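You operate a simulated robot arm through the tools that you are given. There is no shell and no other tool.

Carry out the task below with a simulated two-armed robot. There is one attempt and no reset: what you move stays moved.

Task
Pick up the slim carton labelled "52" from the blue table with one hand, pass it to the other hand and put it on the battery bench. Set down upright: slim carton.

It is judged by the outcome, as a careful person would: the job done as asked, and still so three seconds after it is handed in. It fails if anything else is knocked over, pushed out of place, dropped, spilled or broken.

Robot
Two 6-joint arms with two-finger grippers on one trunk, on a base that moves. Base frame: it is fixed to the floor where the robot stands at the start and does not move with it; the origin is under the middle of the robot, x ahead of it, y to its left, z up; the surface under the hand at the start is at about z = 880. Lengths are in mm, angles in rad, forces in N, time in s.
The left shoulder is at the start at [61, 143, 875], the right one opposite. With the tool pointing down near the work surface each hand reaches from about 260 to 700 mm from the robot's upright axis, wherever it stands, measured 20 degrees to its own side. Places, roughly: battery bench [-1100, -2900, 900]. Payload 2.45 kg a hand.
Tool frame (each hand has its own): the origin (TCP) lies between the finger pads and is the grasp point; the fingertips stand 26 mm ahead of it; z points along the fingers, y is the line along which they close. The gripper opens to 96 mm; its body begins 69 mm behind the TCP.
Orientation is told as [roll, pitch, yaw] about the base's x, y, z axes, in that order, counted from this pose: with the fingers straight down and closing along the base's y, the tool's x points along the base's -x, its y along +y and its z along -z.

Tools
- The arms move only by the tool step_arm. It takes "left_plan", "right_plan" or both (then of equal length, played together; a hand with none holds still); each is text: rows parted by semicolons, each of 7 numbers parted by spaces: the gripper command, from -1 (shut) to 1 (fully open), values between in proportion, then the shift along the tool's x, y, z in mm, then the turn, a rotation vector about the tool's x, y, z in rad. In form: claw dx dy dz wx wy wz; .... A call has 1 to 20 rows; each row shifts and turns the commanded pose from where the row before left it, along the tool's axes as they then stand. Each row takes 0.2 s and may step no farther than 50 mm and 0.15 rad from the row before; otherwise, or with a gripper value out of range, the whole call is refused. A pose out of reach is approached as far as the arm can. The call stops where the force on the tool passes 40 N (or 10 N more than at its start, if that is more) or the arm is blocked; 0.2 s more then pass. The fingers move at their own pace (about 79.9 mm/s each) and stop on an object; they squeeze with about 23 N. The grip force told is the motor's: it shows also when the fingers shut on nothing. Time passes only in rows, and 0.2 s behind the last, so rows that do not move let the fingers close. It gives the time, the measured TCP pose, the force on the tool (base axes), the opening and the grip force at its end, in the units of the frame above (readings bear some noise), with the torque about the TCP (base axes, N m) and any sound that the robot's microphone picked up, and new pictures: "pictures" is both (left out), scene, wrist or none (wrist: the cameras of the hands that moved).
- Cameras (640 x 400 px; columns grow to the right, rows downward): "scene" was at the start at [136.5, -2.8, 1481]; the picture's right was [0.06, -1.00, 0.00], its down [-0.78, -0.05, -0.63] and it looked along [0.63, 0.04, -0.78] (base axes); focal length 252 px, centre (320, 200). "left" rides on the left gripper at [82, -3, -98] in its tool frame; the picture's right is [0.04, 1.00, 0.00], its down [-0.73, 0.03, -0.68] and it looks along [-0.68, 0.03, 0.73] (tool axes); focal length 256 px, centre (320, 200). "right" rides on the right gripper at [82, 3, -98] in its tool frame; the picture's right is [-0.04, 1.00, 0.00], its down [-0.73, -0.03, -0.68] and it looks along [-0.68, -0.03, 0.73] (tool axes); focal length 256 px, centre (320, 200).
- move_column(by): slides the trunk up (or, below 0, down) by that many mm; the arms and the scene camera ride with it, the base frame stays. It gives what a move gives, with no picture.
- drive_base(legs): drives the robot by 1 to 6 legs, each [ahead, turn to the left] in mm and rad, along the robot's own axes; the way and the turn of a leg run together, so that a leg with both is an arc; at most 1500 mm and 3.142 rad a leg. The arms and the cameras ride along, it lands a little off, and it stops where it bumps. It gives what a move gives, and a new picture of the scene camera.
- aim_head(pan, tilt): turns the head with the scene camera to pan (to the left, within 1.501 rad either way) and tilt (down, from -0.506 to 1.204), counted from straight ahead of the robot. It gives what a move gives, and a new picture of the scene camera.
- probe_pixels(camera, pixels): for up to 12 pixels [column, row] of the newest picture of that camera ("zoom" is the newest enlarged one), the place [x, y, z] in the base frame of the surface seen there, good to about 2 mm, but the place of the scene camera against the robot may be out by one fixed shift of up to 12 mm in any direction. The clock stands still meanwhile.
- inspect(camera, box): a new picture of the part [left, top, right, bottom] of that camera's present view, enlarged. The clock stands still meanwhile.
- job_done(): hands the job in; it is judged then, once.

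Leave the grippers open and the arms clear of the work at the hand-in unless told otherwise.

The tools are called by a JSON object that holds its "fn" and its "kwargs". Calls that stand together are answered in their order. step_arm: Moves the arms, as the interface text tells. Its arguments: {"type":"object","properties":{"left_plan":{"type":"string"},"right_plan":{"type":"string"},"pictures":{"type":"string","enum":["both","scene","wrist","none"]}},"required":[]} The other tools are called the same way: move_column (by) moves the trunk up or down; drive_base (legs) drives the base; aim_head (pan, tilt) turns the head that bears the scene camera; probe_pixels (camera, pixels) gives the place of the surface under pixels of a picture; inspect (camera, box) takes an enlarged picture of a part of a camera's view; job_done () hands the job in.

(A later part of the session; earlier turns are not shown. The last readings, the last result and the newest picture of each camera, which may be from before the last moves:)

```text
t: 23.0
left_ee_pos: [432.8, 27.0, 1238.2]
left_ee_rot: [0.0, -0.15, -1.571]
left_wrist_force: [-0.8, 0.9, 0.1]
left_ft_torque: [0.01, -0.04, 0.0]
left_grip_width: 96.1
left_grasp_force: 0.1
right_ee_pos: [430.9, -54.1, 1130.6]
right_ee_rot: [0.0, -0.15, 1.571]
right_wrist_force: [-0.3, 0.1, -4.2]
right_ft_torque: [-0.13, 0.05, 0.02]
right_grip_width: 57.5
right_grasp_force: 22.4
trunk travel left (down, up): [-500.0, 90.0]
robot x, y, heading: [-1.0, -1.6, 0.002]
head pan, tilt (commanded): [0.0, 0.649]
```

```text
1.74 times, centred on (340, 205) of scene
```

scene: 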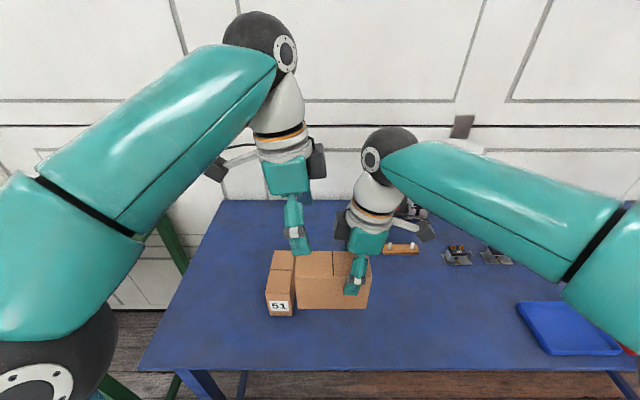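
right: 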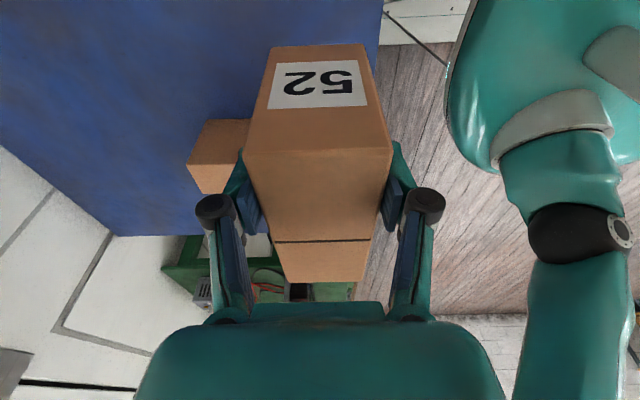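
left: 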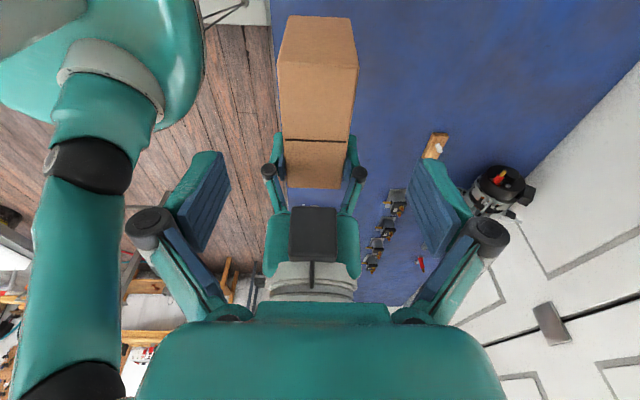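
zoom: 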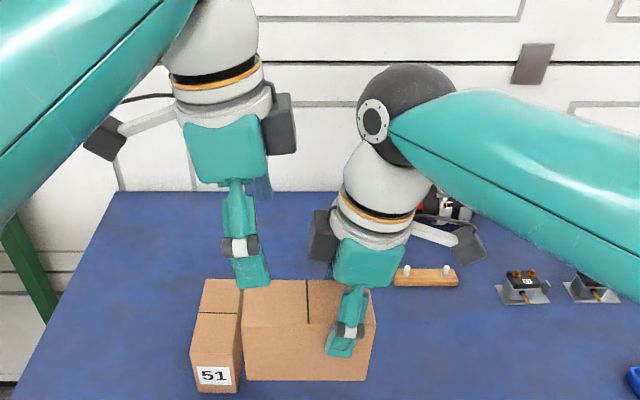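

The boxes reach ~46 mm inward from each tool axis, so with 0.15 rad tilts they would nearly touch. I lean the left hand a further 0.1 rad (0.25 total) and grip 25 mm from the free end instead, which leaves ~18 mm clearance. First align at the pre-grasp.

{"fn": "step_arm", "kwargs": {"left_plan": "1 0 0 0 0 -0.1 0; 1 16.7 0 0.9 0 0 0; 1 0 0 0 0 0 0", "pictures": "wrist"}}

```text
t: 23.8
left_ee_pos: [432.8, 41.8, 1234.3]
left_ee_rot: [-0.001, -0.251, -1.572]
left_wrist_force: [0.5, 0.4, -0.4]
left_ft_torque: [-0.02, 0.02, 0.01]
left_grip_width: 96.0
left_grasp_force: 0.1
right_ee_pos: [430.7, -54.9, 1130.2]
right_ee_rot: [0.0, -0.151, 1.57]
right_wrist_force: [0.4, 0.7, -3.0]
right_ft_torque: [-0.12, -0.03, 0.0]
right_grip_width: 57.6
right_grasp_force: 23.2
trunk travel left (down, up): [-500.0, 90.0]
robot x, y, heading: [0.7, -0.7, -0.001]
head pan, tilt (commanded): [0.0, 0.649]
```

left: 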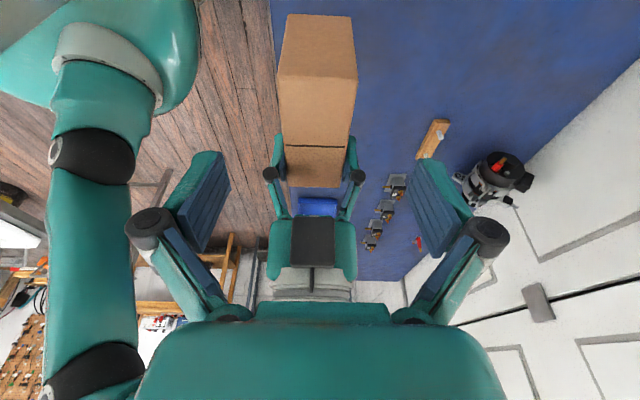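

{"fn": "probe_pixels", "kwargs": {"camera": "left", "pixels": [[278, 85], [357, 85], [281, 60], [353, 60], [284, 100], [352, 100], [318, 95], [318, 72], [288, 140], [346, 142], [318, 82]]}}

```text
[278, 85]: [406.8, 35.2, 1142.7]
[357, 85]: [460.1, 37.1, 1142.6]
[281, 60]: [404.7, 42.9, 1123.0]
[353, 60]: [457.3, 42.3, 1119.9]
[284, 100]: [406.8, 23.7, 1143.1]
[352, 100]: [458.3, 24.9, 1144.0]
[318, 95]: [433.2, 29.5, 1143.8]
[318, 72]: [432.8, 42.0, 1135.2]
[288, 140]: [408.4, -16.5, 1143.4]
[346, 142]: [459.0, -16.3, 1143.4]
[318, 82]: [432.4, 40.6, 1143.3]
```

Left TCP x=432.8 matches the carton centre. I descend along the tool axis 84 mm with the jaws open and look.

{"fn": "step_arm", "kwargs": {"left_plan": "1 0 0 28 0 0 0; 1 0 0 28 0 0 0; 1 0 0 28 0 0 0; 1 0 0 0 0 0 0", "pictures": "both"}}

```text
t: 24.8
left_ee_pos: [432.7, 20.5, 1152.6]
left_ee_rot: [0.0, -0.251, -1.571]
left_wrist_force: [-0.5, -0.4, 0.1]
left_ft_torque: [-0.01, 0.02, 0.03]
left_grip_width: 95.8
left_grasp_force: 0.0
right_ee_pos: [429.2, -54.4, 1130.8]
right_ee_rot: [0.001, -0.151, 1.569]
right_wrist_force: [0.2, -0.5, -3.6]
right_ft_torque: [-0.11, -0.02, 0.0]
right_grip_width: 57.9
right_grasp_force: 23.1
trunk travel left (down, up): [-500.0, 90.0]
robot x, y, heading: [3.1, 1.9, 0.003]
head pan, tilt (commanded): [0.0, 0.649]
```

scene: 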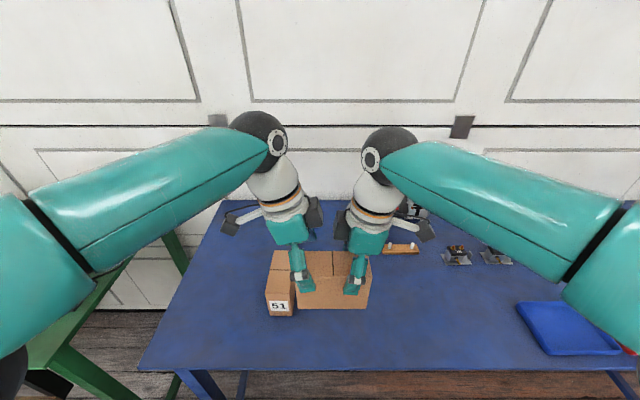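
left: 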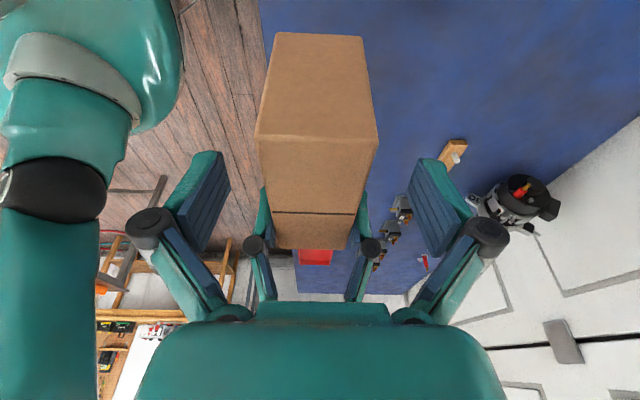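

The gap between the hands looks clear. I check it in an enlarged view before the last 20 mm.

{"fn": "inspect", "kwargs": {"camera": "scene", "box": [230, 170, 430, 320]}}

{"fn": "probe_pixels", "kwargs": {"camera": "scene", "pixels": [[320, 215], [316, 225], [312, 205], [339, 230], [342, 220], [345, 212], [306, 288], [355, 290]]}}

```text
2.67 times, centred on (330, 245) of scene
```

zoom: 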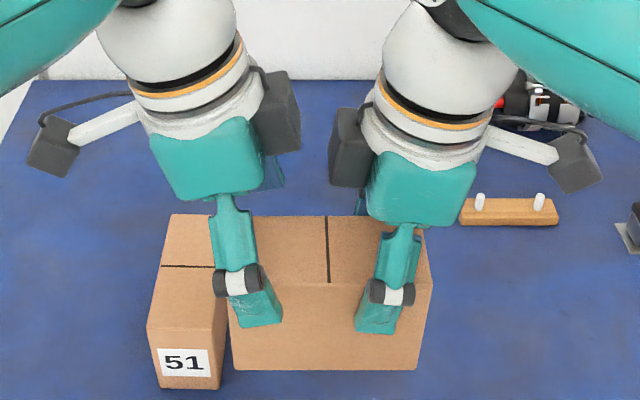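

```text
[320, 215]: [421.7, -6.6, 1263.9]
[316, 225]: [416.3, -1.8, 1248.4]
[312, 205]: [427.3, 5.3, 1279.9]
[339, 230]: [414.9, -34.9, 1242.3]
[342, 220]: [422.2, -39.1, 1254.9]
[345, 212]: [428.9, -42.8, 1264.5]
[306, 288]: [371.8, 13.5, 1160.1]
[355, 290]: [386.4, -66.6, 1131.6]
```

Gap between the boxes is ~20 mm. I descend the last 20 mm.

{"fn": "step_arm", "kwargs": {"left_plan": "1 0 0 10.5 0 0 0; 1 0 0 10.5 0 0 0; 1 0 0 0 0 0 0", "pictures": "wrist"}}

```text
t: 25.6
left_ee_pos: [433.7, 14.0, 1131.6]
left_ee_rot: [0.001, -0.249, -1.571]
left_wrist_force: [0.1, -0.6, 0.0]
left_ft_torque: [0.01, 0.01, 0.02]
left_grip_width: 95.9
left_grasp_force: 0.1
right_ee_pos: [431.2, -54.8, 1129.9]
right_ee_rot: [0.001, -0.149, 1.57]
right_wrist_force: [0.0, -0.6, -3.9]
right_ft_torque: [-0.12, -0.01, -0.02]
right_grip_width: 57.5
right_grasp_force: 23.1
trunk travel left (down, up): [-500.0, 90.0]
robot x, y, heading: [-0.6, 1.0, -0.002]
head pan, tilt (commanded): [0.0, 0.649]
```

left: 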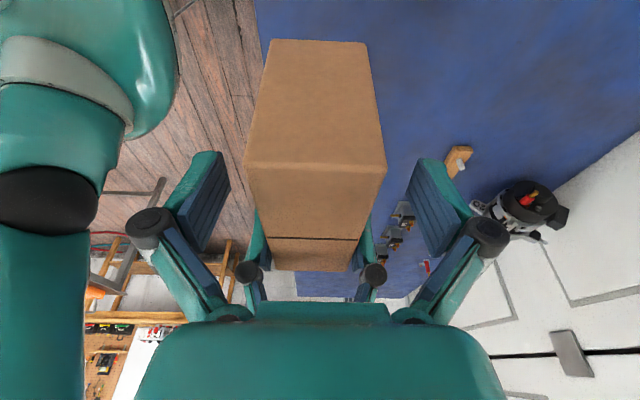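

I verify centring of the carton in the left jaw before closing.

{"fn": "probe_pixels", "kwargs": {"camera": "left", "pixels": [[247, 168], [384, 168], [252, 130], [379, 130], [258, 90], [372, 90], [315, 160], [228, 185], [412, 190]]}}

```text
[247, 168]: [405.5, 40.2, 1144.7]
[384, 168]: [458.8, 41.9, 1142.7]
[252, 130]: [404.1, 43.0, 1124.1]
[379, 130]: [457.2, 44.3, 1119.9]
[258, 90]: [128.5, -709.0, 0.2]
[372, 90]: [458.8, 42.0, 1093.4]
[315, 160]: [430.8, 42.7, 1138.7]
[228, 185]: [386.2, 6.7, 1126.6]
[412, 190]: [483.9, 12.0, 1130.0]
```

Carton centre is ~431.5, jaw centre ~433.5; I shift 2 mm and close the left gripper gently in stages.

{"fn": "step_arm", "kwargs": {"left_plan": "1 0 -2 0 0 0 0; 0.5 0 0 0 0 0 0; 0.35 0 0 0 0 0 0; 0.25 0 0 0 0 0 0; 0.2 0 0 0 0 0 0; 0.1 0 0 0 0 0 0; -0.3 0 0 0 0 0 0; -1 0 0 0 0 0 0; -1 0 0 0 0 0 0; -1 0 0 0 0 0 0", "pictures": "both"}}

```text
t: 27.8
left_ee_pos: [431.1, 14.4, 1132.8]
left_ee_rot: [-0.001, -0.251, -1.57]
left_wrist_force: [-8.1, 0.2, 3.0]
left_ft_torque: [-0.22, 0.12, -0.3]
left_grip_width: 57.8
left_grasp_force: 23.3
right_ee_pos: [430.3, -53.5, 1130.9]
right_ee_rot: [0.0, -0.149, 1.572]
right_wrist_force: [8.1, -1.4, -7.3]
right_ft_torque: [-0.17, -0.19, -0.29]
right_grip_width: 57.7
right_grasp_force: 22.8
trunk travel left (down, up): [-500.0, 90.0]
robot x, y, heading: [1.2, 5.4, 0.0]
head pan, tilt (commanded): [0.0, 0.649]
```

scene: 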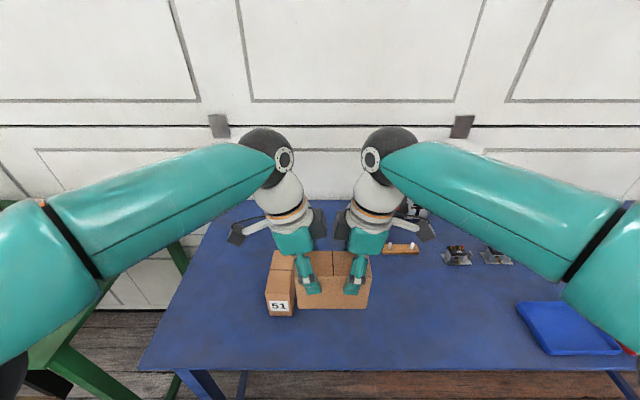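
left: 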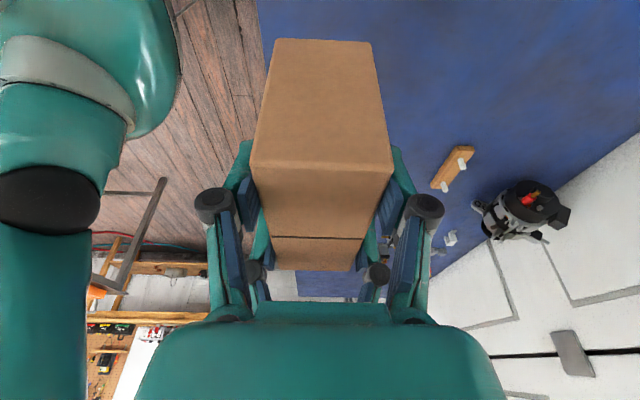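

Both hands hold the carton (57.8 mm, 23 N each). There is 8 N of internal lateral strain; I ease the left hand 1 mm toward −x to relax it.

{"fn": "step_arm", "kwargs": {"left_plan": "-1 0 -1 0 0 0 0; -1 0 0 0 0 0 0; -1 0 0 0 0 0 0", "pictures": "none"}}

```text
t: 28.6
left_ee_pos: [430.9, 14.5, 1131.6]
left_ee_rot: [0.0, -0.249, -1.571]
left_wrist_force: [-7.4, 2.2, 3.5]
left_ft_torque: [-0.14, 0.36, -0.25]
left_grip_width: 57.6
left_grasp_force: 22.8
right_ee_pos: [431.3, -55.5, 1130.6]
right_ee_rot: [0.001, -0.149, 1.571]
right_wrist_force: [6.3, -0.8, -7.5]
right_ft_torque: [-0.19, -0.34, -0.23]
right_grip_width: 57.7
right_grasp_force: 23.0
trunk travel left (down, up): [-500.0, 90.0]
robot x, y, heading: [3.0, 0.3, 0.002]
head pan, tilt (commanded): [0.0, 0.649]
```

Strain is small. Now I open the right gripper while the left holds.

{"fn": "step_arm", "kwargs": {"right_plan": "0.3 0 0 0 0 0 0; 0.5 0 0 0 0 0 0; 0.8 0 0 0 0 0 0; 1 0 0 0 0 0 0; 1 0 0 0 0 0 0", "left_plan": "-1 0 0 0 0 0 0; -1 0 0 0 0 0 0; -1 0 0 0 0 0 0; -1 0 0 0 0 0 0; -1 0 0 0 0 0 0", "pictures": "both"}}

```text
t: 29.8
left_ee_pos: [431.1, 14.8, 1131.4]
left_ee_rot: [0.0, -0.25, -1.572]
left_wrist_force: [0.3, 0.3, -0.1]
left_ft_torque: [0.16, 0.04, -0.03]
left_grip_width: 57.8
left_grasp_force: 23.2
right_ee_pos: [430.8, -54.2, 1130.3]
right_ee_rot: [0.002, -0.151, 1.571]
right_wrist_force: [0.3, -0.2, 0.0]
right_ft_torque: [0.0, -0.01, -0.02]
right_grip_width: 95.8
right_grasp_force: 0.1
trunk travel left (down, up): [-500.0, 90.0]
robot x, y, heading: [-1.0, 1.7, -0.001]
head pan, tilt (commanded): [0.0, 0.649]
```

scene: 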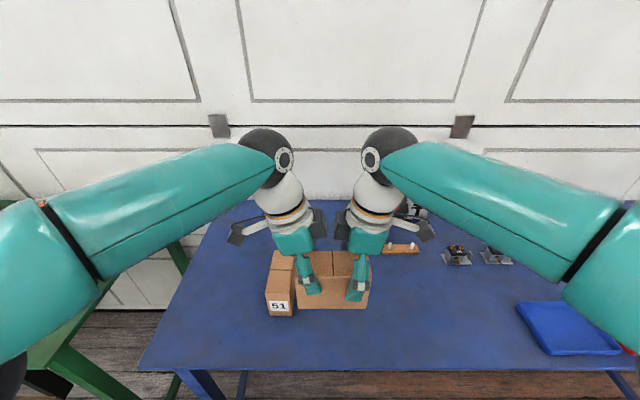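
right: 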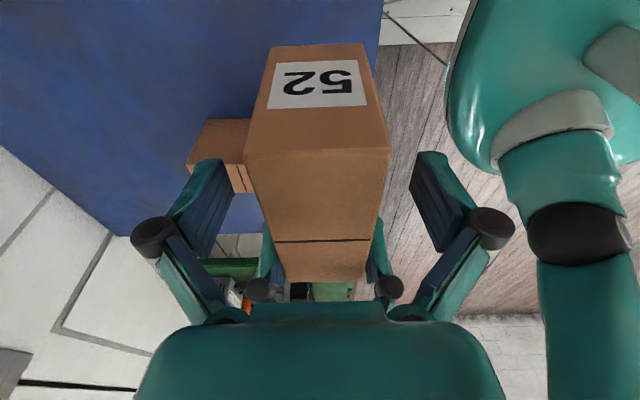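
left: 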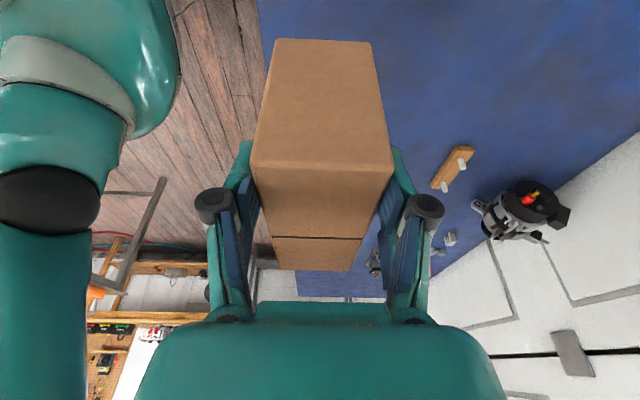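

The left hand alone now holds carton 52 steadily. I withdraw the right hand up and outward along its tool axis, then off to the right.

{"fn": "step_arm", "kwargs": {"right_plan": "1 0 0 -20 0 0 0; 1 0 0 -30 0 0 0; 1 0 0 -35 0 0 0; 1 0 0 -35 0 0 0; 1 40 0 0 0 0 0; 1 40 0 0 0 0 0; 1 40 0 0 0 0 0; 1 40 0 0 0 0 0", "pictures": "both"}}

```text
t: 31.6
left_ee_pos: [430.5, 13.8, 1132.0]
left_ee_rot: [0.0, -0.25, -1.571]
left_wrist_force: [0.8, 0.1, -0.3]
left_ft_torque: [0.14, -0.02, 0.0]
left_grip_width: 57.7
left_grasp_force: 22.6
right_ee_pos: [430.2, -231.1, 1225.1]
right_ee_rot: [0.003, -0.15, 1.571]
right_wrist_force: [0.5, -0.2, 0.0]
right_ft_torque: [0.02, 0.0, 0.03]
right_grip_width: 96.3
right_grasp_force: 0.0
trunk travel left (down, up): [-500.0, 90.0]
robot x, y, heading: [0.4, -0.6, -0.002]
head pan, tilt (commanded): [0.0, 0.649]
```

scene: 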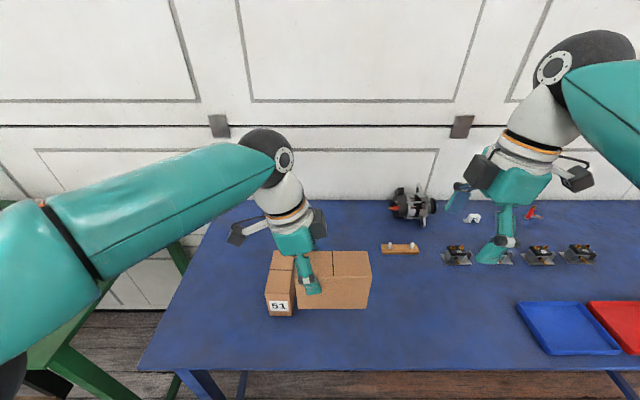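
right: 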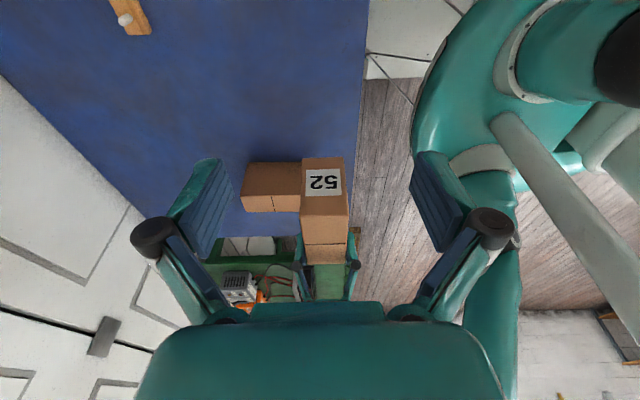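

Handover complete; the carton hangs level from the left hand. Now I survey the path: look right again and probe table edges and floor.

{"fn": "aim_head", "kwargs": {"pan": -1.5, "tilt": 0.6}}

```text
t: 33.2
left_ee_pos: [431.2, 14.0, 1132.3]
left_ee_rot: [-0.002, -0.25, -1.57]
left_wrist_force: [-0.1, -0.3, 0.4]
left_ft_torque: [0.13, 0.04, 0.01]
left_grip_width: 57.8
left_grasp_force: 23.0
right_ee_pos: [430.2, -229.6, 1225.0]
right_ee_rot: [0.002, -0.149, 1.571]
right_wrist_force: [-0.9, -0.7, 0.6]
right_ft_torque: [0.03, 0.01, 0.0]
right_grip_width: 95.9
right_grasp_force: 0.1
trunk travel left (down, up): [-500.0, 90.0]
robot x, y, heading: [-0.0, 3.3, -0.003]
head pan, tilt (commanded): [-1.499, 0.6]
```

scene: 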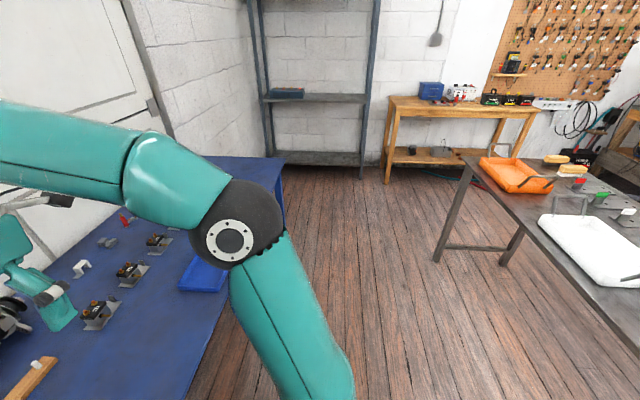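

{"fn": "probe_pixels", "kwargs": {"camera": "scene", "pixels": [[467, 158], [500, 190], [560, 260], [610, 320], [635, 350], [284, 160], [240, 250], [215, 330], [195, 385], [435, 262], [502, 265], [380, 180]]}}

{"fn": "probe_pixels", "kwargs": {"camera": "scene", "pixels": [[460, 160], [390, 96], [388, 100], [545, 108], [392, 182], [280, 215], [400, 380], [520, 380], [300, 250], [330, 390], [230, 240], [310, 330]]}}

```text
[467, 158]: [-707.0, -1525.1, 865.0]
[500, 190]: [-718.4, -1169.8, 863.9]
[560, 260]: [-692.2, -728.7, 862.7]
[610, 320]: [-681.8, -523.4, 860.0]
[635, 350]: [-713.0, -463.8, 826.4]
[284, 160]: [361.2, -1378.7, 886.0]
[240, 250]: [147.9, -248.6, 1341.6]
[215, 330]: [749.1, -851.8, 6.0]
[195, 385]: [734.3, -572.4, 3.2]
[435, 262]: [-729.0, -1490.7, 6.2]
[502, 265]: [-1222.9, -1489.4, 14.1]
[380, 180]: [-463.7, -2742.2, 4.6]
```

```text
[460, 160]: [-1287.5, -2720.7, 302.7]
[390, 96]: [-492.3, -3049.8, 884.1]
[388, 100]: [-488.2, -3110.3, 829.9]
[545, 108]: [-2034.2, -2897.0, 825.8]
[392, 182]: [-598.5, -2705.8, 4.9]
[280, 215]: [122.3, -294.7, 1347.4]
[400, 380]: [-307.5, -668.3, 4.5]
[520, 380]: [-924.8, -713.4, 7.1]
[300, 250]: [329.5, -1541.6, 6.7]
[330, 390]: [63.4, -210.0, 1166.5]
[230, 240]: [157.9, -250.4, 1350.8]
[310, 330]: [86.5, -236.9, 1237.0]
```

Passage between the blue table (edge x≈361) and the grey table (edge x≈−700, to y≈−1525) is about 1.06 m wide. I check the left/rear side as well before backing up.

{"fn": "aim_head", "kwargs": {"pan": 1.5, "tilt": 0.7}}

{"fn": "aim_head", "kwargs": {"pan": -1.5, "tilt": 1.1}}

```text
t: 35.8
left_ee_pos: [431.5, 14.5, 1131.3]
left_ee_rot: [0.001, -0.251, -1.571]
left_wrist_force: [-0.5, 0.5, -0.5]
left_ft_torque: [0.13, -0.02, 0.0]
left_grip_width: 58.0
left_grasp_force: 23.5
right_ee_pos: [430.5, -229.7, 1224.9]
right_ee_rot: [0.001, -0.15, 1.571]
right_wrist_force: [0.5, -0.6, 0.4]
right_ft_torque: [0.02, 0.01, -0.01]
right_grip_width: 96.3
right_grasp_force: 0.0
trunk travel left (down, up): [-500.0, 90.0]
robot x, y, heading: [1.9, -1.9, 0.004]
head pan, tilt (commanded): [1.499, 0.7]
```

scene: 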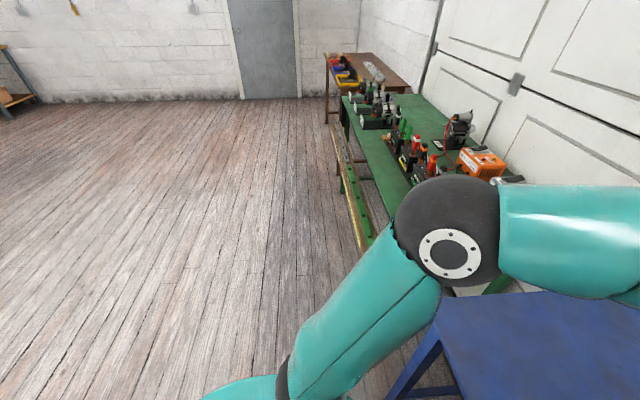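

```text
t: 38.4
left_ee_pos: [431.1, 14.0, 1131.9]
left_ee_rot: [0.0, -0.251, -1.572]
left_wrist_force: [0.7, 0.5, 1.0]
left_ft_torque: [0.12, 0.0, -0.01]
left_grip_width: 57.6
left_grasp_force: 22.8
right_ee_pos: [429.7, -231.1, 1225.4]
right_ee_rot: [0.004, -0.148, 1.571]
right_wrist_force: [-0.1, -0.3, 0.3]
right_ft_torque: [0.05, -0.02, 0.0]
right_grip_width: 96.3
right_grasp_force: 0.0
trunk travel left (down, up): [-500.0, 90.0]
robot x, y, heading: [-1.8, -4.1, -0.002]
head pan, tilt (commanded): [-1.499, 1.1]
```

scene: 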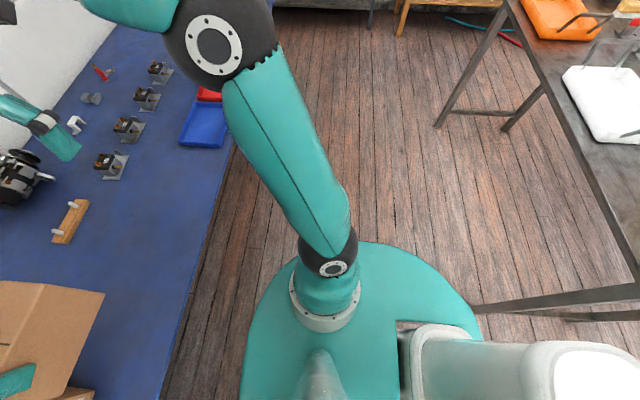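

Rear and left floor are clear. I probe the robot's own base outline to know its footprint.

{"fn": "probe_pixels", "kwargs": {"camera": "scene", "pixels": [[250, 350], [246, 395], [300, 265], [360, 248], [420, 255], [470, 310], [475, 330], [600, 345], [205, 255], [170, 390], [478, 305], [635, 295]]}}

```text
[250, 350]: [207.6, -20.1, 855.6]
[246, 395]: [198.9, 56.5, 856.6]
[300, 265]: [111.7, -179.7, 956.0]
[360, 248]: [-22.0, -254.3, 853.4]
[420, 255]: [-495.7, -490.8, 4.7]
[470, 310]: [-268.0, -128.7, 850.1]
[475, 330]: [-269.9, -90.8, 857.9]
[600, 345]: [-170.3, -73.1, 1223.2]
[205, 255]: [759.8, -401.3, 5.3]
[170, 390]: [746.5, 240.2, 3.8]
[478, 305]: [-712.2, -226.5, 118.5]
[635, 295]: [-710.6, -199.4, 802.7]
```

The robot body is ≈±255 mm wide and 280 mm to the rear; there's room. I point the head forward, back up 150 mm and turn right 90°.

{"fn": "aim_head", "kwargs": {"pan": 0.0, "tilt": 0.5}}

{"fn": "drive_base", "kwargs": {"legs": [[-150, 0], [0, -1.571]]}}

```text
t: 40.0
left_ee_pos: [431.5, 14.3, 1132.1]
left_ee_rot: [0.001, -0.251, -1.572]
left_wrist_force: [0.1, 0.2, -0.4]
left_ft_torque: [0.14, -0.01, 0.02]
left_grip_width: 57.3
left_grasp_force: 22.7
right_ee_pos: [429.6, -229.0, 1225.3]
right_ee_rot: [0.002, -0.149, 1.57]
right_wrist_force: [0.4, -0.1, 0.1]
right_ft_torque: [0.02, 0.01, 0.03]
right_grip_width: 95.8
right_grasp_force: 0.0
trunk travel left (down, up): [-500.0, 90.0]
robot x, y, heading: [4.4, -4.3, 0.003]
head pan, tilt (commanded): [0.0, 0.499]
```

scene: 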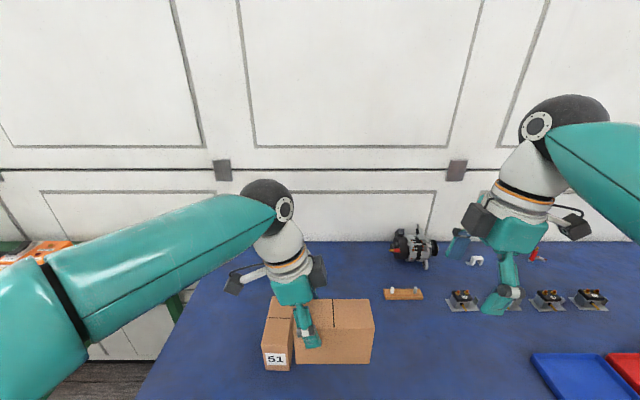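

```text
t: 44.8
left_ee_pos: [-21.8, -417.7, 1132.0]
left_ee_rot: [-0.002, -0.247, -2.875]
left_wrist_force: [-1.0, -1.8, -0.6]
left_ft_torque: [0.1, -0.2, -0.01]
left_grip_width: 57.8
left_grasp_force: 22.8
right_ee_pos: [-260.3, -482.4, 1223.5]
right_ee_rot: [0.002, -0.154, 0.262]
right_wrist_force: [-0.2, 0.2, -0.5]
right_ft_torque: [0.04, -0.08, -0.01]
right_grip_width: 96.1
right_grasp_force: 0.1
trunk travel left (down, up): [-500.0, 90.0]
robot x, y, heading: [-98.9, 14.9, -1.339]
head pan, tilt (commanded): [0.0, 0.499]
stopped in leg 2: the robot was blocked; the commanded pose is now the measured one
```

scene: 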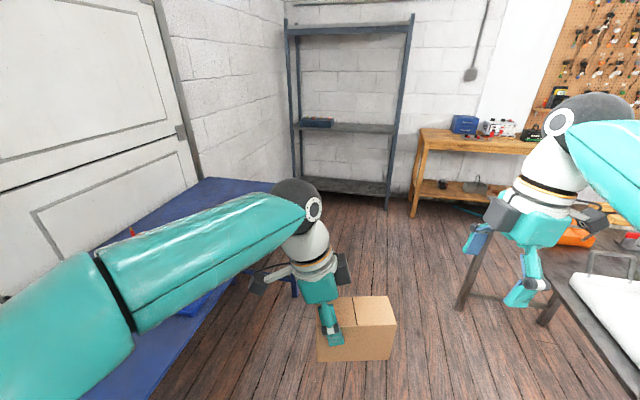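

The turn was blocked at heading −1.34. I must see what the base touches; I look down to the right side.

{"fn": "aim_head", "kwargs": {"pan": -1.5, "tilt": 1.0}}

{"fn": "aim_head", "kwargs": {"pan": 1.5, "tilt": 1.0}}

```text
t: 46.4
left_ee_pos: [-19.5, -416.8, 1133.4]
left_ee_rot: [0.001, -0.25, -2.874]
left_wrist_force: [-0.5, -0.7, -0.2]
left_ft_torque: [0.03, -0.14, 0.02]
left_grip_width: 57.6
left_grasp_force: 23.4
right_ee_pos: [-258.0, -479.6, 1225.6]
right_ee_rot: [0.001, -0.153, 0.265]
right_wrist_force: [0.7, -1.2, 0.1]
right_ft_torque: [-0.05, 0.02, -0.03]
right_grip_width: 96.1
right_grasp_force: 0.1
trunk travel left (down, up): [-500.0, 90.0]
robot x, y, heading: [-101.2, 13.9, -1.335]
head pan, tilt (commanded): [-1.499, 1.0]
```

scene: 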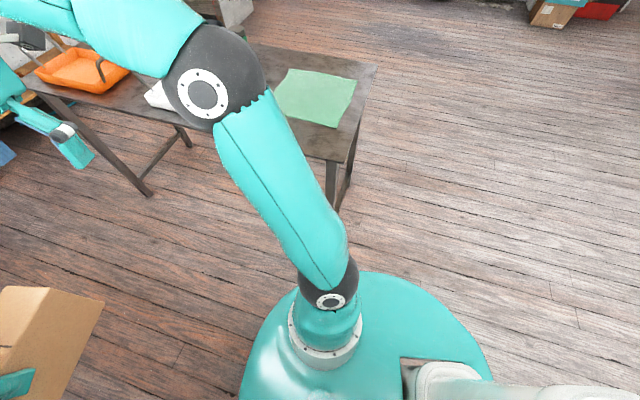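

```text
t: 49.0
left_ee_pos: [-20.1, -416.2, 1133.0]
left_ee_rot: [0.0, -0.249, -2.875]
left_wrist_force: [0.1, -0.2, 0.6]
left_ft_torque: [0.04, -0.13, -0.01]
left_grip_width: 57.6
left_grasp_force: 22.7
right_ee_pos: [-256.5, -479.0, 1226.3]
right_ee_rot: [0.001, -0.152, 0.265]
right_wrist_force: [-0.7, 0.3, 0.3]
right_ft_torque: [0.02, 0.02, -0.03]
right_grip_width: 96.0
right_grasp_force: 0.0
trunk travel left (down, up): [-500.0, 90.0]
robot x, y, heading: [-99.9, 12.9, -1.337]
head pan, tilt (commanded): [1.499, 1.0]
```

scene: 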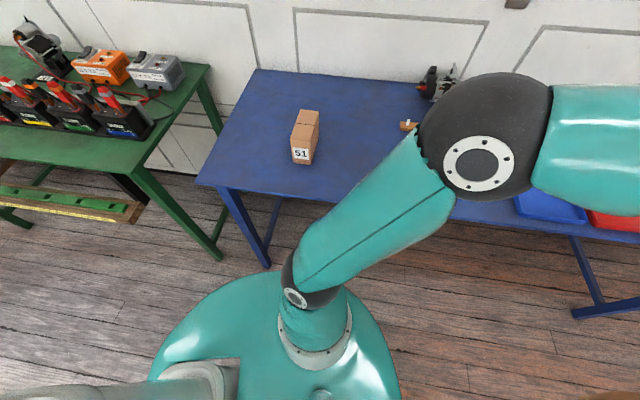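

I probe the nearest points of the blue table, its leg and the robot body to find the contact.

{"fn": "probe_pixels", "kwargs": {"camera": "scene", "pixels": [[230, 185], [200, 182], [265, 265], [300, 120], [318, 122], [300, 158], [340, 205], [395, 385], [385, 340], [170, 350], [225, 290], [258, 72]]}}

{"fn": "inspect", "kwargs": {"camera": "scene", "box": [140, 160, 460, 400]}}

```text
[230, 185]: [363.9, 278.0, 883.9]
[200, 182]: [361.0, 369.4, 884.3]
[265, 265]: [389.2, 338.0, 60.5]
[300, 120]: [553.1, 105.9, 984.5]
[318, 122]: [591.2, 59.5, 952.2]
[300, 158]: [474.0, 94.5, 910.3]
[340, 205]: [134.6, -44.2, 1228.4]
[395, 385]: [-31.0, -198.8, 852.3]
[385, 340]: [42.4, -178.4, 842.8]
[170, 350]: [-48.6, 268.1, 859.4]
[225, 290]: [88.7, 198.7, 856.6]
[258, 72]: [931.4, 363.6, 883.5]
```

```text
1.67 times, centred on (300, 280) of scene
```

zoom: 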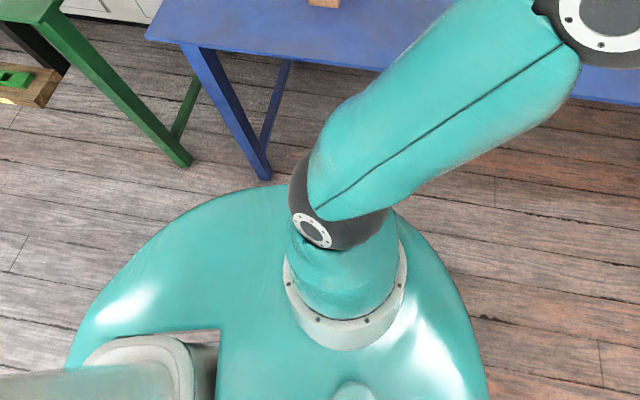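

No contact on the blue-table side (≥220 mm free at plate level). I look at the right side again and probe the grey table's near corner and leg.

{"fn": "aim_head", "kwargs": {"pan": -1.5, "tilt": 1.0}}

{"fn": "probe_pixels", "kwargs": {"camera": "scene", "pixels": [[376, 68], [345, 160], [336, 205], [330, 190], [348, 185], [145, 190], [310, 120], [485, 370], [440, 310], [380, 275], [300, 285], [245, 370]]}}

{"fn": "inspect", "kwargs": {"camera": "scene", "box": [200, 60, 520, 400]}}

```text
t: 51.6
left_ee_pos: [-19.6, -416.5, 1133.1]
left_ee_rot: [0.001, -0.25, -2.874]
left_wrist_force: [0.6, 0.1, -0.1]
left_ft_torque: [0.08, -0.08, -0.01]
left_grip_width: 57.8
left_grasp_force: 23.0
right_ee_pos: [-256.8, -479.5, 1227.4]
right_ee_rot: [0.0, -0.152, 0.264]
right_wrist_force: [0.4, -0.5, -0.1]
right_ft_torque: [-0.01, 0.0, 0.01]
right_grip_width: 95.9
right_grasp_force: 0.1
trunk travel left (down, up): [-500.0, 90.0]
robot x, y, heading: [-100.9, 13.6, -1.341]
head pan, tilt (commanded): [-1.499, 1.0]
```

scene: 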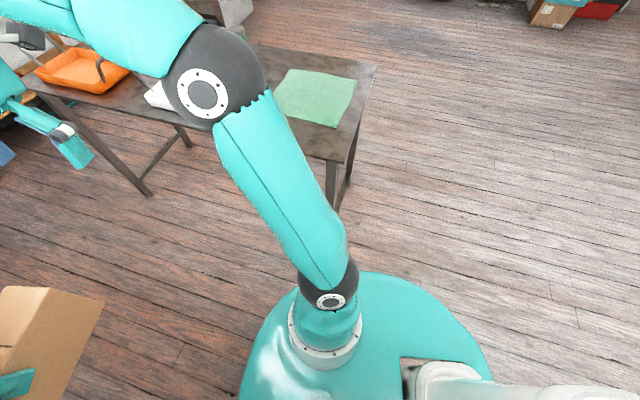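

```text
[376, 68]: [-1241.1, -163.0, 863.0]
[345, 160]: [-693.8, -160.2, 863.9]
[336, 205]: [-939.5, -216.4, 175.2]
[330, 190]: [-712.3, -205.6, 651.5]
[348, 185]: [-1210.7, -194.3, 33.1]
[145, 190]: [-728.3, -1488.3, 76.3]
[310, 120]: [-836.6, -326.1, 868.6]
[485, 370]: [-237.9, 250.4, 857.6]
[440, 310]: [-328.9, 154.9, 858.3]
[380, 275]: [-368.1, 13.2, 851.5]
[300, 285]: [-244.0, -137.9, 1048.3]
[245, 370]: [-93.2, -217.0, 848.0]
```

```text
1.18 times, centred on (360, 230) of scene
```

zoom: 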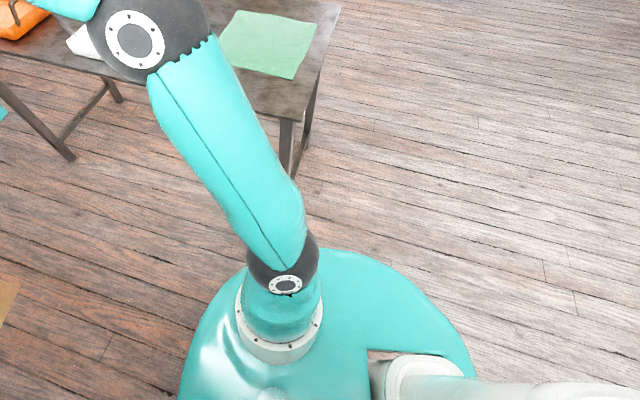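

Tables have not moved (grey leg still at (−712,−205), far leg (−728,−1488)). I look at the other directions around the base to find what blocked the turn.

{"fn": "aim_head", "kwargs": {"pan": 0.0, "tilt": 1.2}}

{"fn": "aim_head", "kwargs": {"pan": 0.8, "tilt": 1.1}}

```text
t: 53.2
left_ee_pos: [-20.3, -415.0, 1132.9]
left_ee_rot: [0.001, -0.249, -2.876]
left_wrist_force: [0.6, -1.6, -0.3]
left_ft_torque: [0.04, -0.06, 0.01]
left_grip_width: 57.9
left_grasp_force: 22.8
right_ee_pos: [-257.3, -479.0, 1226.2]
right_ee_rot: [0.0, -0.152, 0.265]
right_wrist_force: [0.0, -0.1, 0.9]
right_ft_torque: [0.0, 0.01, 0.01]
right_grip_width: 95.9
right_grasp_force: 0.0
trunk travel left (down, up): [-500.0, 90.0]
robot x, y, heading: [-101.3, 12.2, -1.34]
head pan, tilt (commanded): [0.0, 1.201]
```

scene: 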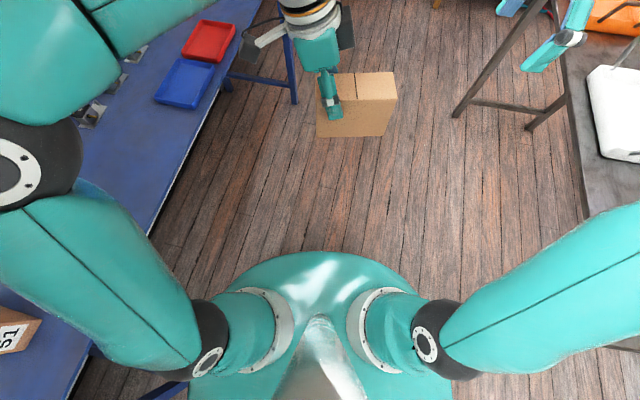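

```text
t: 54.3
left_ee_pos: [-20.4, -415.9, 1133.4]
left_ee_rot: [0.0, -0.248, -2.875]
left_wrist_force: [0.1, -0.1, -0.2]
left_ft_torque: [0.03, -0.11, -0.01]
left_grip_width: 57.6
left_grasp_force: 22.4
right_ee_pos: [-256.8, -478.3, 1226.3]
right_ee_rot: [0.001, -0.151, 0.266]
right_wrist_force: [-0.3, 0.9, -0.7]
right_ft_torque: [0.03, 0.01, 0.04]
right_grip_width: 96.1
right_grasp_force: 0.1
trunk travel left (down, up): [-500.0, 90.0]
robot x, y, heading: [-100.4, 7.5, -1.335]
head pan, tilt (commanded): [0.799, 1.1]
```

scene: 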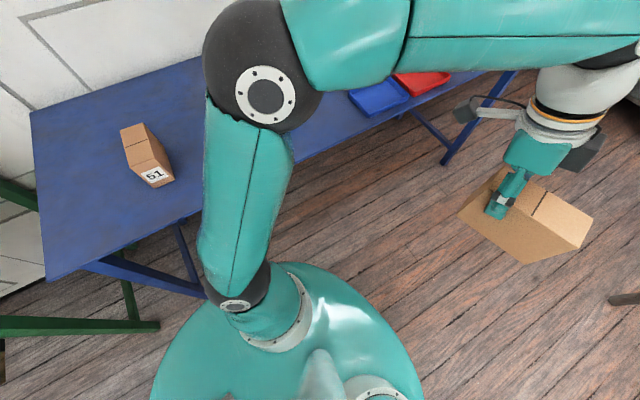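

Nothing visible touches the robot and the tables are unmoved. I retry a small portion of the turn to see how it behaves.

{"fn": "drive_base", "kwargs": {"legs": [[0, -0.08]]}}

```text
t: 55.2
left_ee_pos: [-56.0, -421.3, 1133.1]
left_ee_rot: [0.003, -0.25, -2.955]
left_wrist_force: [0.2, -0.1, 0.4]
left_ft_torque: [-0.01, -0.17, -0.01]
left_grip_width: 57.7
left_grasp_force: 23.0
right_ee_pos: [-296.1, -465.4, 1226.1]
right_ee_rot: [0.001, -0.153, 0.186]
right_wrist_force: [-0.4, 0.1, 0.7]
right_ft_torque: [-0.03, -0.02, 0.0]
right_grip_width: 95.9
right_grasp_force: 0.1
trunk travel left (down, up): [-500.0, 90.0]
robot x, y, heading: [-94.1, 10.5, -1.417]
head pan, tilt (commanded): [0.799, 1.1]
```

scene: 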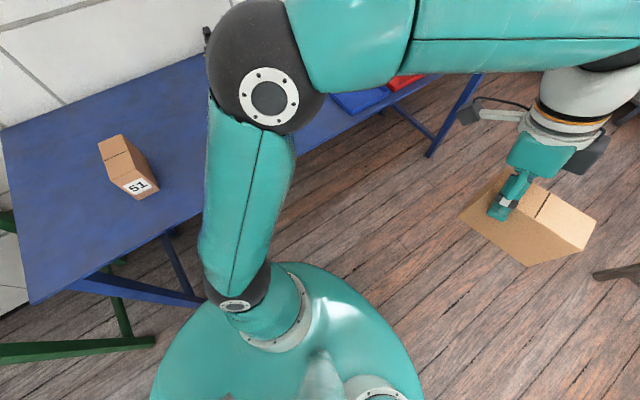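

It turned freely this time (now −1.417). I complete the remaining −0.15.

{"fn": "drive_base", "kwargs": {"legs": [[0, -0.15]]}}

```text
t: 56.3
left_ee_pos: [-122.1, -422.0, 1134.2]
left_ee_rot: [0.0, -0.249, -3.108]
left_wrist_force: [0.4, 0.2, -0.2]
left_ft_torque: [0.01, -0.14, -0.03]
left_grip_width: 57.3
left_grasp_force: 23.2
right_ee_pos: [-366.8, -429.4, 1225.3]
right_ee_rot: [0.0, -0.151, 0.03]
right_wrist_force: [-0.3, -0.2, -0.7]
right_ft_torque: [0.0, -0.03, 0.01]
right_grip_width: 96.1
right_grasp_force: 0.0
trunk travel left (down, up): [-500.0, 90.0]
robot x, y, heading: [-90.8, 12.1, -1.567]
head pan, tilt (commanded): [0.799, 1.1]
```

scene: 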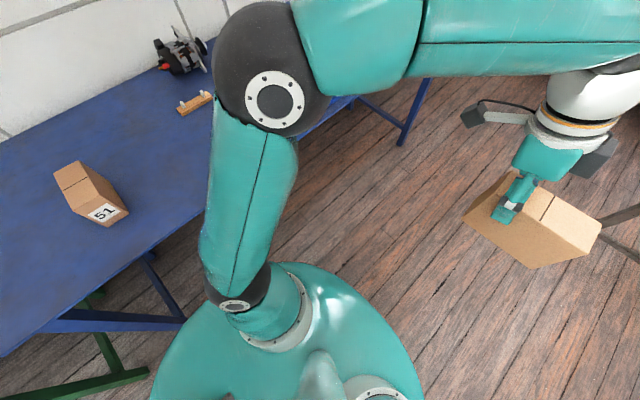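

Heading is now −1.567 at (−91, 12). I look ahead and drive along the passage in moderate legs, easing slightly right toward its middle.

{"fn": "aim_head", "kwargs": {"pan": 0.0, "tilt": 0.7}}

{"fn": "drive_base", "kwargs": {"legs": [[300, -0.06], [500, 0]]}}

```text
t: 57.5
left_ee_pos: [-120.9, -423.5, 1134.4]
left_ee_rot: [0.0, -0.25, -3.108]
left_wrist_force: [-0.3, -0.2, 0.5]
left_ft_torque: [-0.02, -0.12, 0.0]
left_grip_width: 57.5
left_grasp_force: 22.3
right_ee_pos: [-367.4, -428.6, 1226.4]
right_ee_rot: [0.0, -0.149, 0.031]
right_wrist_force: [0.4, 0.2, 0.1]
right_ft_torque: [-0.01, -0.02, 0.02]
right_grip_width: 95.9
right_grasp_force: 0.0
trunk travel left (down, up): [-500.0, 90.0]
robot x, y, heading: [-88.5, 14.1, -1.573]
head pan, tilt (commanded): [0.0, 0.7]
```

scene: 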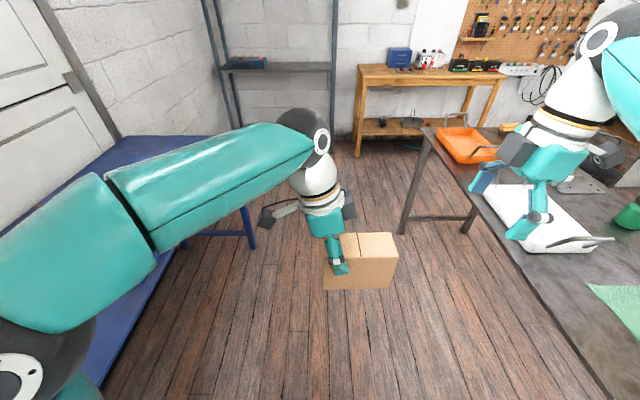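

```text
t: 62.1
left_ee_pos: [-190.1, -1216.3, 1133.9]
left_ee_rot: [-0.001, -0.249, 3.111]
left_wrist_force: [0.0, -0.8, -4.0]
left_ft_torque: [0.01, -0.15, -0.04]
left_grip_width: 57.6
left_grasp_force: 23.5
right_ee_pos: [-434.7, -1208.2, 1227.1]
right_ee_rot: [0.0, -0.151, -0.031]
right_wrist_force: [1.4, 0.3, -0.3]
right_ft_torque: [0.06, 0.03, -0.01]
right_grip_width: 96.2
right_grasp_force: 0.0
trunk travel left (down, up): [-500.0, 90.0]
robot x, y, heading: [-130.0, -783.2, -1.64]
head pan, tilt (commanded): [0.0, 0.7]
```

scene: 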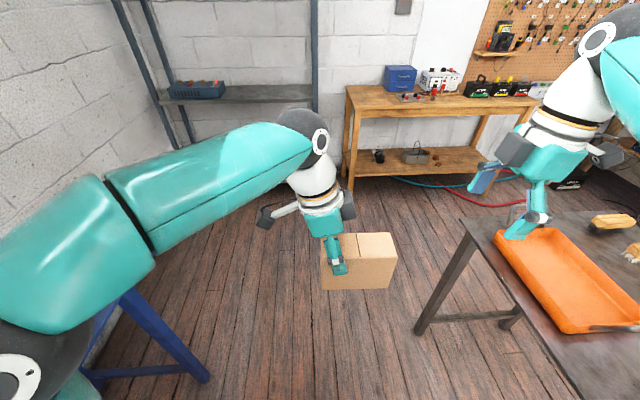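

Smooth so far. The bench's left end is visible ahead-right. I continue 1050 mm forward, past the grey table.

{"fn": "drive_base", "kwargs": {"legs": [[1050, 0]]}}

```text
t: 67.6
left_ee_pos: [-261.5, -2261.6, 1133.5]
left_ee_rot: [-0.001, -0.252, 3.106]
left_wrist_force: [-1.0, -0.2, -3.6]
left_ft_torque: [0.0, -0.13, 0.01]
left_grip_width: 57.6
left_grasp_force: 23.0
right_ee_pos: [-506.5, -2252.0, 1227.8]
right_ee_rot: [0.0, -0.151, -0.036]
right_wrist_force: [0.7, -0.1, -0.6]
right_ft_torque: [-0.01, -0.02, -0.04]
right_grip_width: 95.9
right_grasp_force: 0.1
trunk travel left (down, up): [-500.0, 90.0]
robot x, y, heading: [-201.4, -1832.4, -1.639]
head pan, tilt (commanded): [0.0, 0.7]
```

scene: 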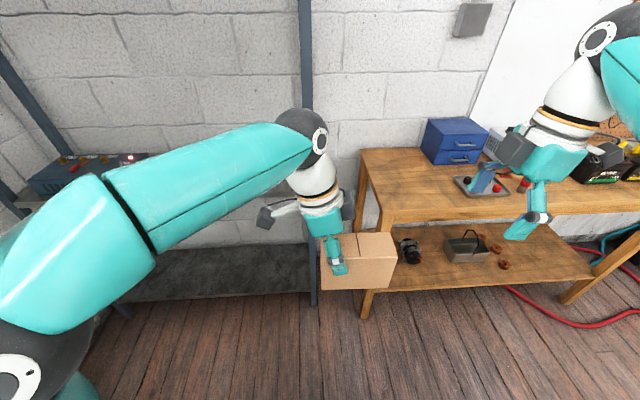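

I can now see the bench top: blue drawers, a panel, batteries. I pan right to find free space and measure.

{"fn": "aim_head", "kwargs": {"pan": -0.5, "tilt": 0.6}}

```text
t: 68.5
left_ee_pos: [-260.3, -2262.6, 1134.5]
left_ee_rot: [0.001, -0.249, 3.106]
left_wrist_force: [0.7, -0.8, -3.5]
left_ft_torque: [-0.02, -0.14, -0.05]
left_grip_width: 57.7
left_grasp_force: 22.8
right_ee_pos: [-506.5, -2252.6, 1227.5]
right_ee_rot: [0.001, -0.152, -0.037]
right_wrist_force: [0.5, 0.2, 0.2]
right_ft_torque: [-0.01, 0.0, 0.0]
right_grip_width: 95.7
right_grasp_force: 0.1
trunk travel left (down, up): [-500.0, 90.0]
robot x, y, heading: [-204.2, -1828.8, -1.64]
head pan, tilt (commanded): [-0.499, 0.6]
```

scene: 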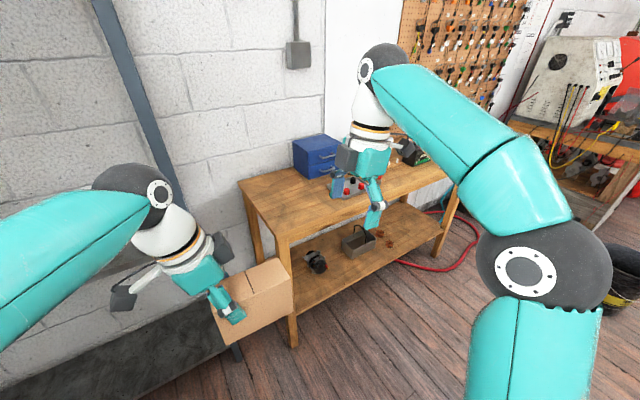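

{"fn": "probe_pixels", "kwargs": {"camera": "scene", "pixels": [[285, 235], [240, 183], [270, 200], [300, 200], [340, 205], [310, 222], [298, 172], [320, 178], [340, 195], [292, 345], [330, 190], [430, 180]]}}

{"fn": "inspect", "kwargs": {"camera": "scene", "box": [220, 110, 480, 270]}}

```text
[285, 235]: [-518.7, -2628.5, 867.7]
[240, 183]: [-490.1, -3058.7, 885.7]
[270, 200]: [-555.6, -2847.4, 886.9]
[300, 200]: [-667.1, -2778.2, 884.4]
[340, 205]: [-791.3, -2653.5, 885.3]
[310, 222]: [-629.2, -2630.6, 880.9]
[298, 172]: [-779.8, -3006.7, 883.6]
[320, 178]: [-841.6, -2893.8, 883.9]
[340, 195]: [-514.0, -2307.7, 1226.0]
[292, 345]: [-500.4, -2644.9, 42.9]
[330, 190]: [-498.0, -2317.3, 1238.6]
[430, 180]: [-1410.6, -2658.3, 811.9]
```

```text
2.46 times, centred on (350, 190) of scene
```

zoom: 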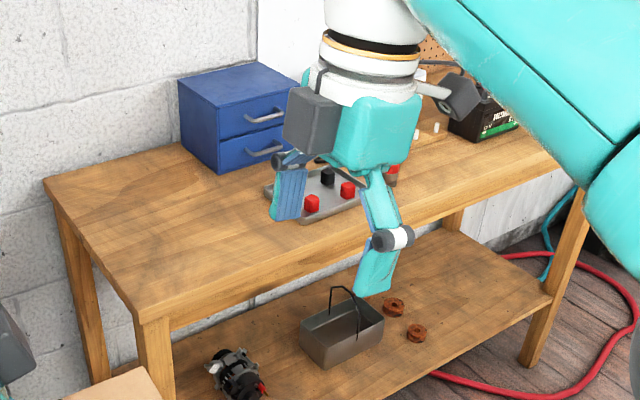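

Bench top's left end is free: x −500…−770, y −2630…−3050, z≈884. I'll place the carton around (−640, −2780). I turn and drive to (−750, −2080), then square up to the bench.

{"fn": "drive_base", "kwargs": {"legs": [[0, -1.073]]}}

```text
t: 71.9
left_ee_pos: [-612.7, -1985.9, 1134.7]
left_ee_rot: [-0.001, -0.251, 2.036]
left_wrist_force: [0.0, -0.9, -3.1]
left_ft_torque: [-0.12, -0.06, -0.02]
left_grip_width: 57.8
left_grasp_force: 22.9
right_ee_pos: [-720.0, -1765.2, 1228.1]
right_ee_rot: [0.0, -0.151, -1.109]
right_wrist_force: [0.4, -0.1, 1.1]
right_ft_torque: [0.01, -0.03, -0.01]
right_grip_width: 96.0
right_grasp_force: 0.0
trunk travel left (down, up): [-500.0, 90.0]
robot x, y, heading: [-184.5, -1872.7, -2.703]
head pan, tilt (commanded): [-0.499, 0.6]
```

scene: 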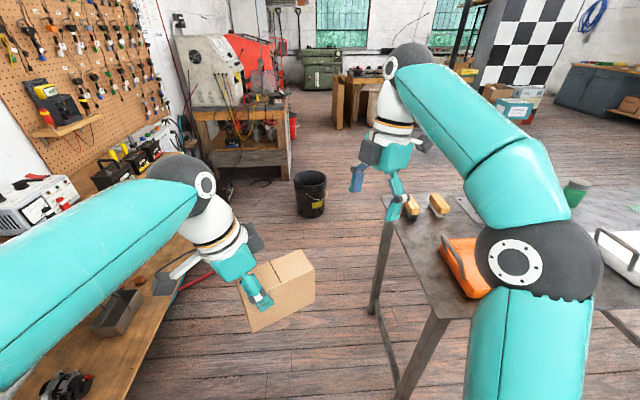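

I check the bucket distance ahead, then drive ~600 mm.

{"fn": "probe_pixels", "kwargs": {"camera": "scene", "pixels": [[310, 212], [295, 195], [390, 225], [440, 320], [402, 385], [150, 360], [215, 230]]}}

{"fn": "drive_base", "kwargs": {"legs": [[600, -0.03]]}}

```text
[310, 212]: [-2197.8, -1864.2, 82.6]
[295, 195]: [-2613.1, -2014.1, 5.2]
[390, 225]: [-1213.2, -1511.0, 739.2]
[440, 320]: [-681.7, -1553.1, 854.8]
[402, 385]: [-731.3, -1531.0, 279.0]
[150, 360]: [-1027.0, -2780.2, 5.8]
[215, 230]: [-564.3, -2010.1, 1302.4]
```

```text
t: 75.4
left_ee_pos: [-1160.3, -2214.1, 1134.9]
left_ee_rot: [0.001, -0.249, 2.003]
left_wrist_force: [-0.3, 0.1, -3.0]
left_ft_torque: [-0.07, -0.08, 0.01]
left_grip_width: 57.8
left_grasp_force: 22.6
right_ee_pos: [-1261.8, -1989.9, 1228.0]
right_ee_rot: [-0.002, -0.151, -1.141]
right_wrist_force: [-0.9, -0.5, -0.8]
right_ft_torque: [-0.02, 0.0, -0.05]
right_grip_width: 96.0
right_grasp_force: 0.0
trunk travel left (down, up): [-500.0, 90.0]
robot x, y, heading: [-728.2, -2116.1, -2.741]
head pan, tilt (commanded): [-0.499, 0.6]
```

scene: 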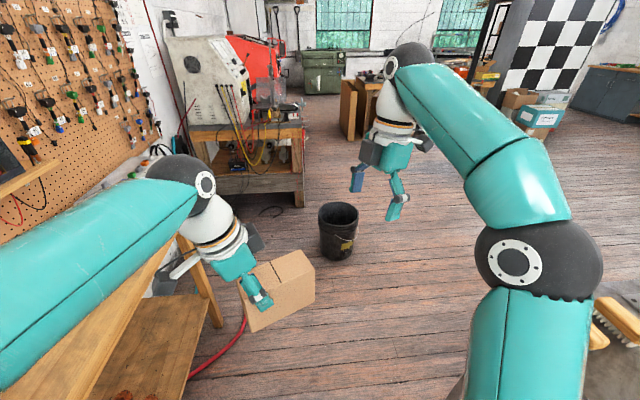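

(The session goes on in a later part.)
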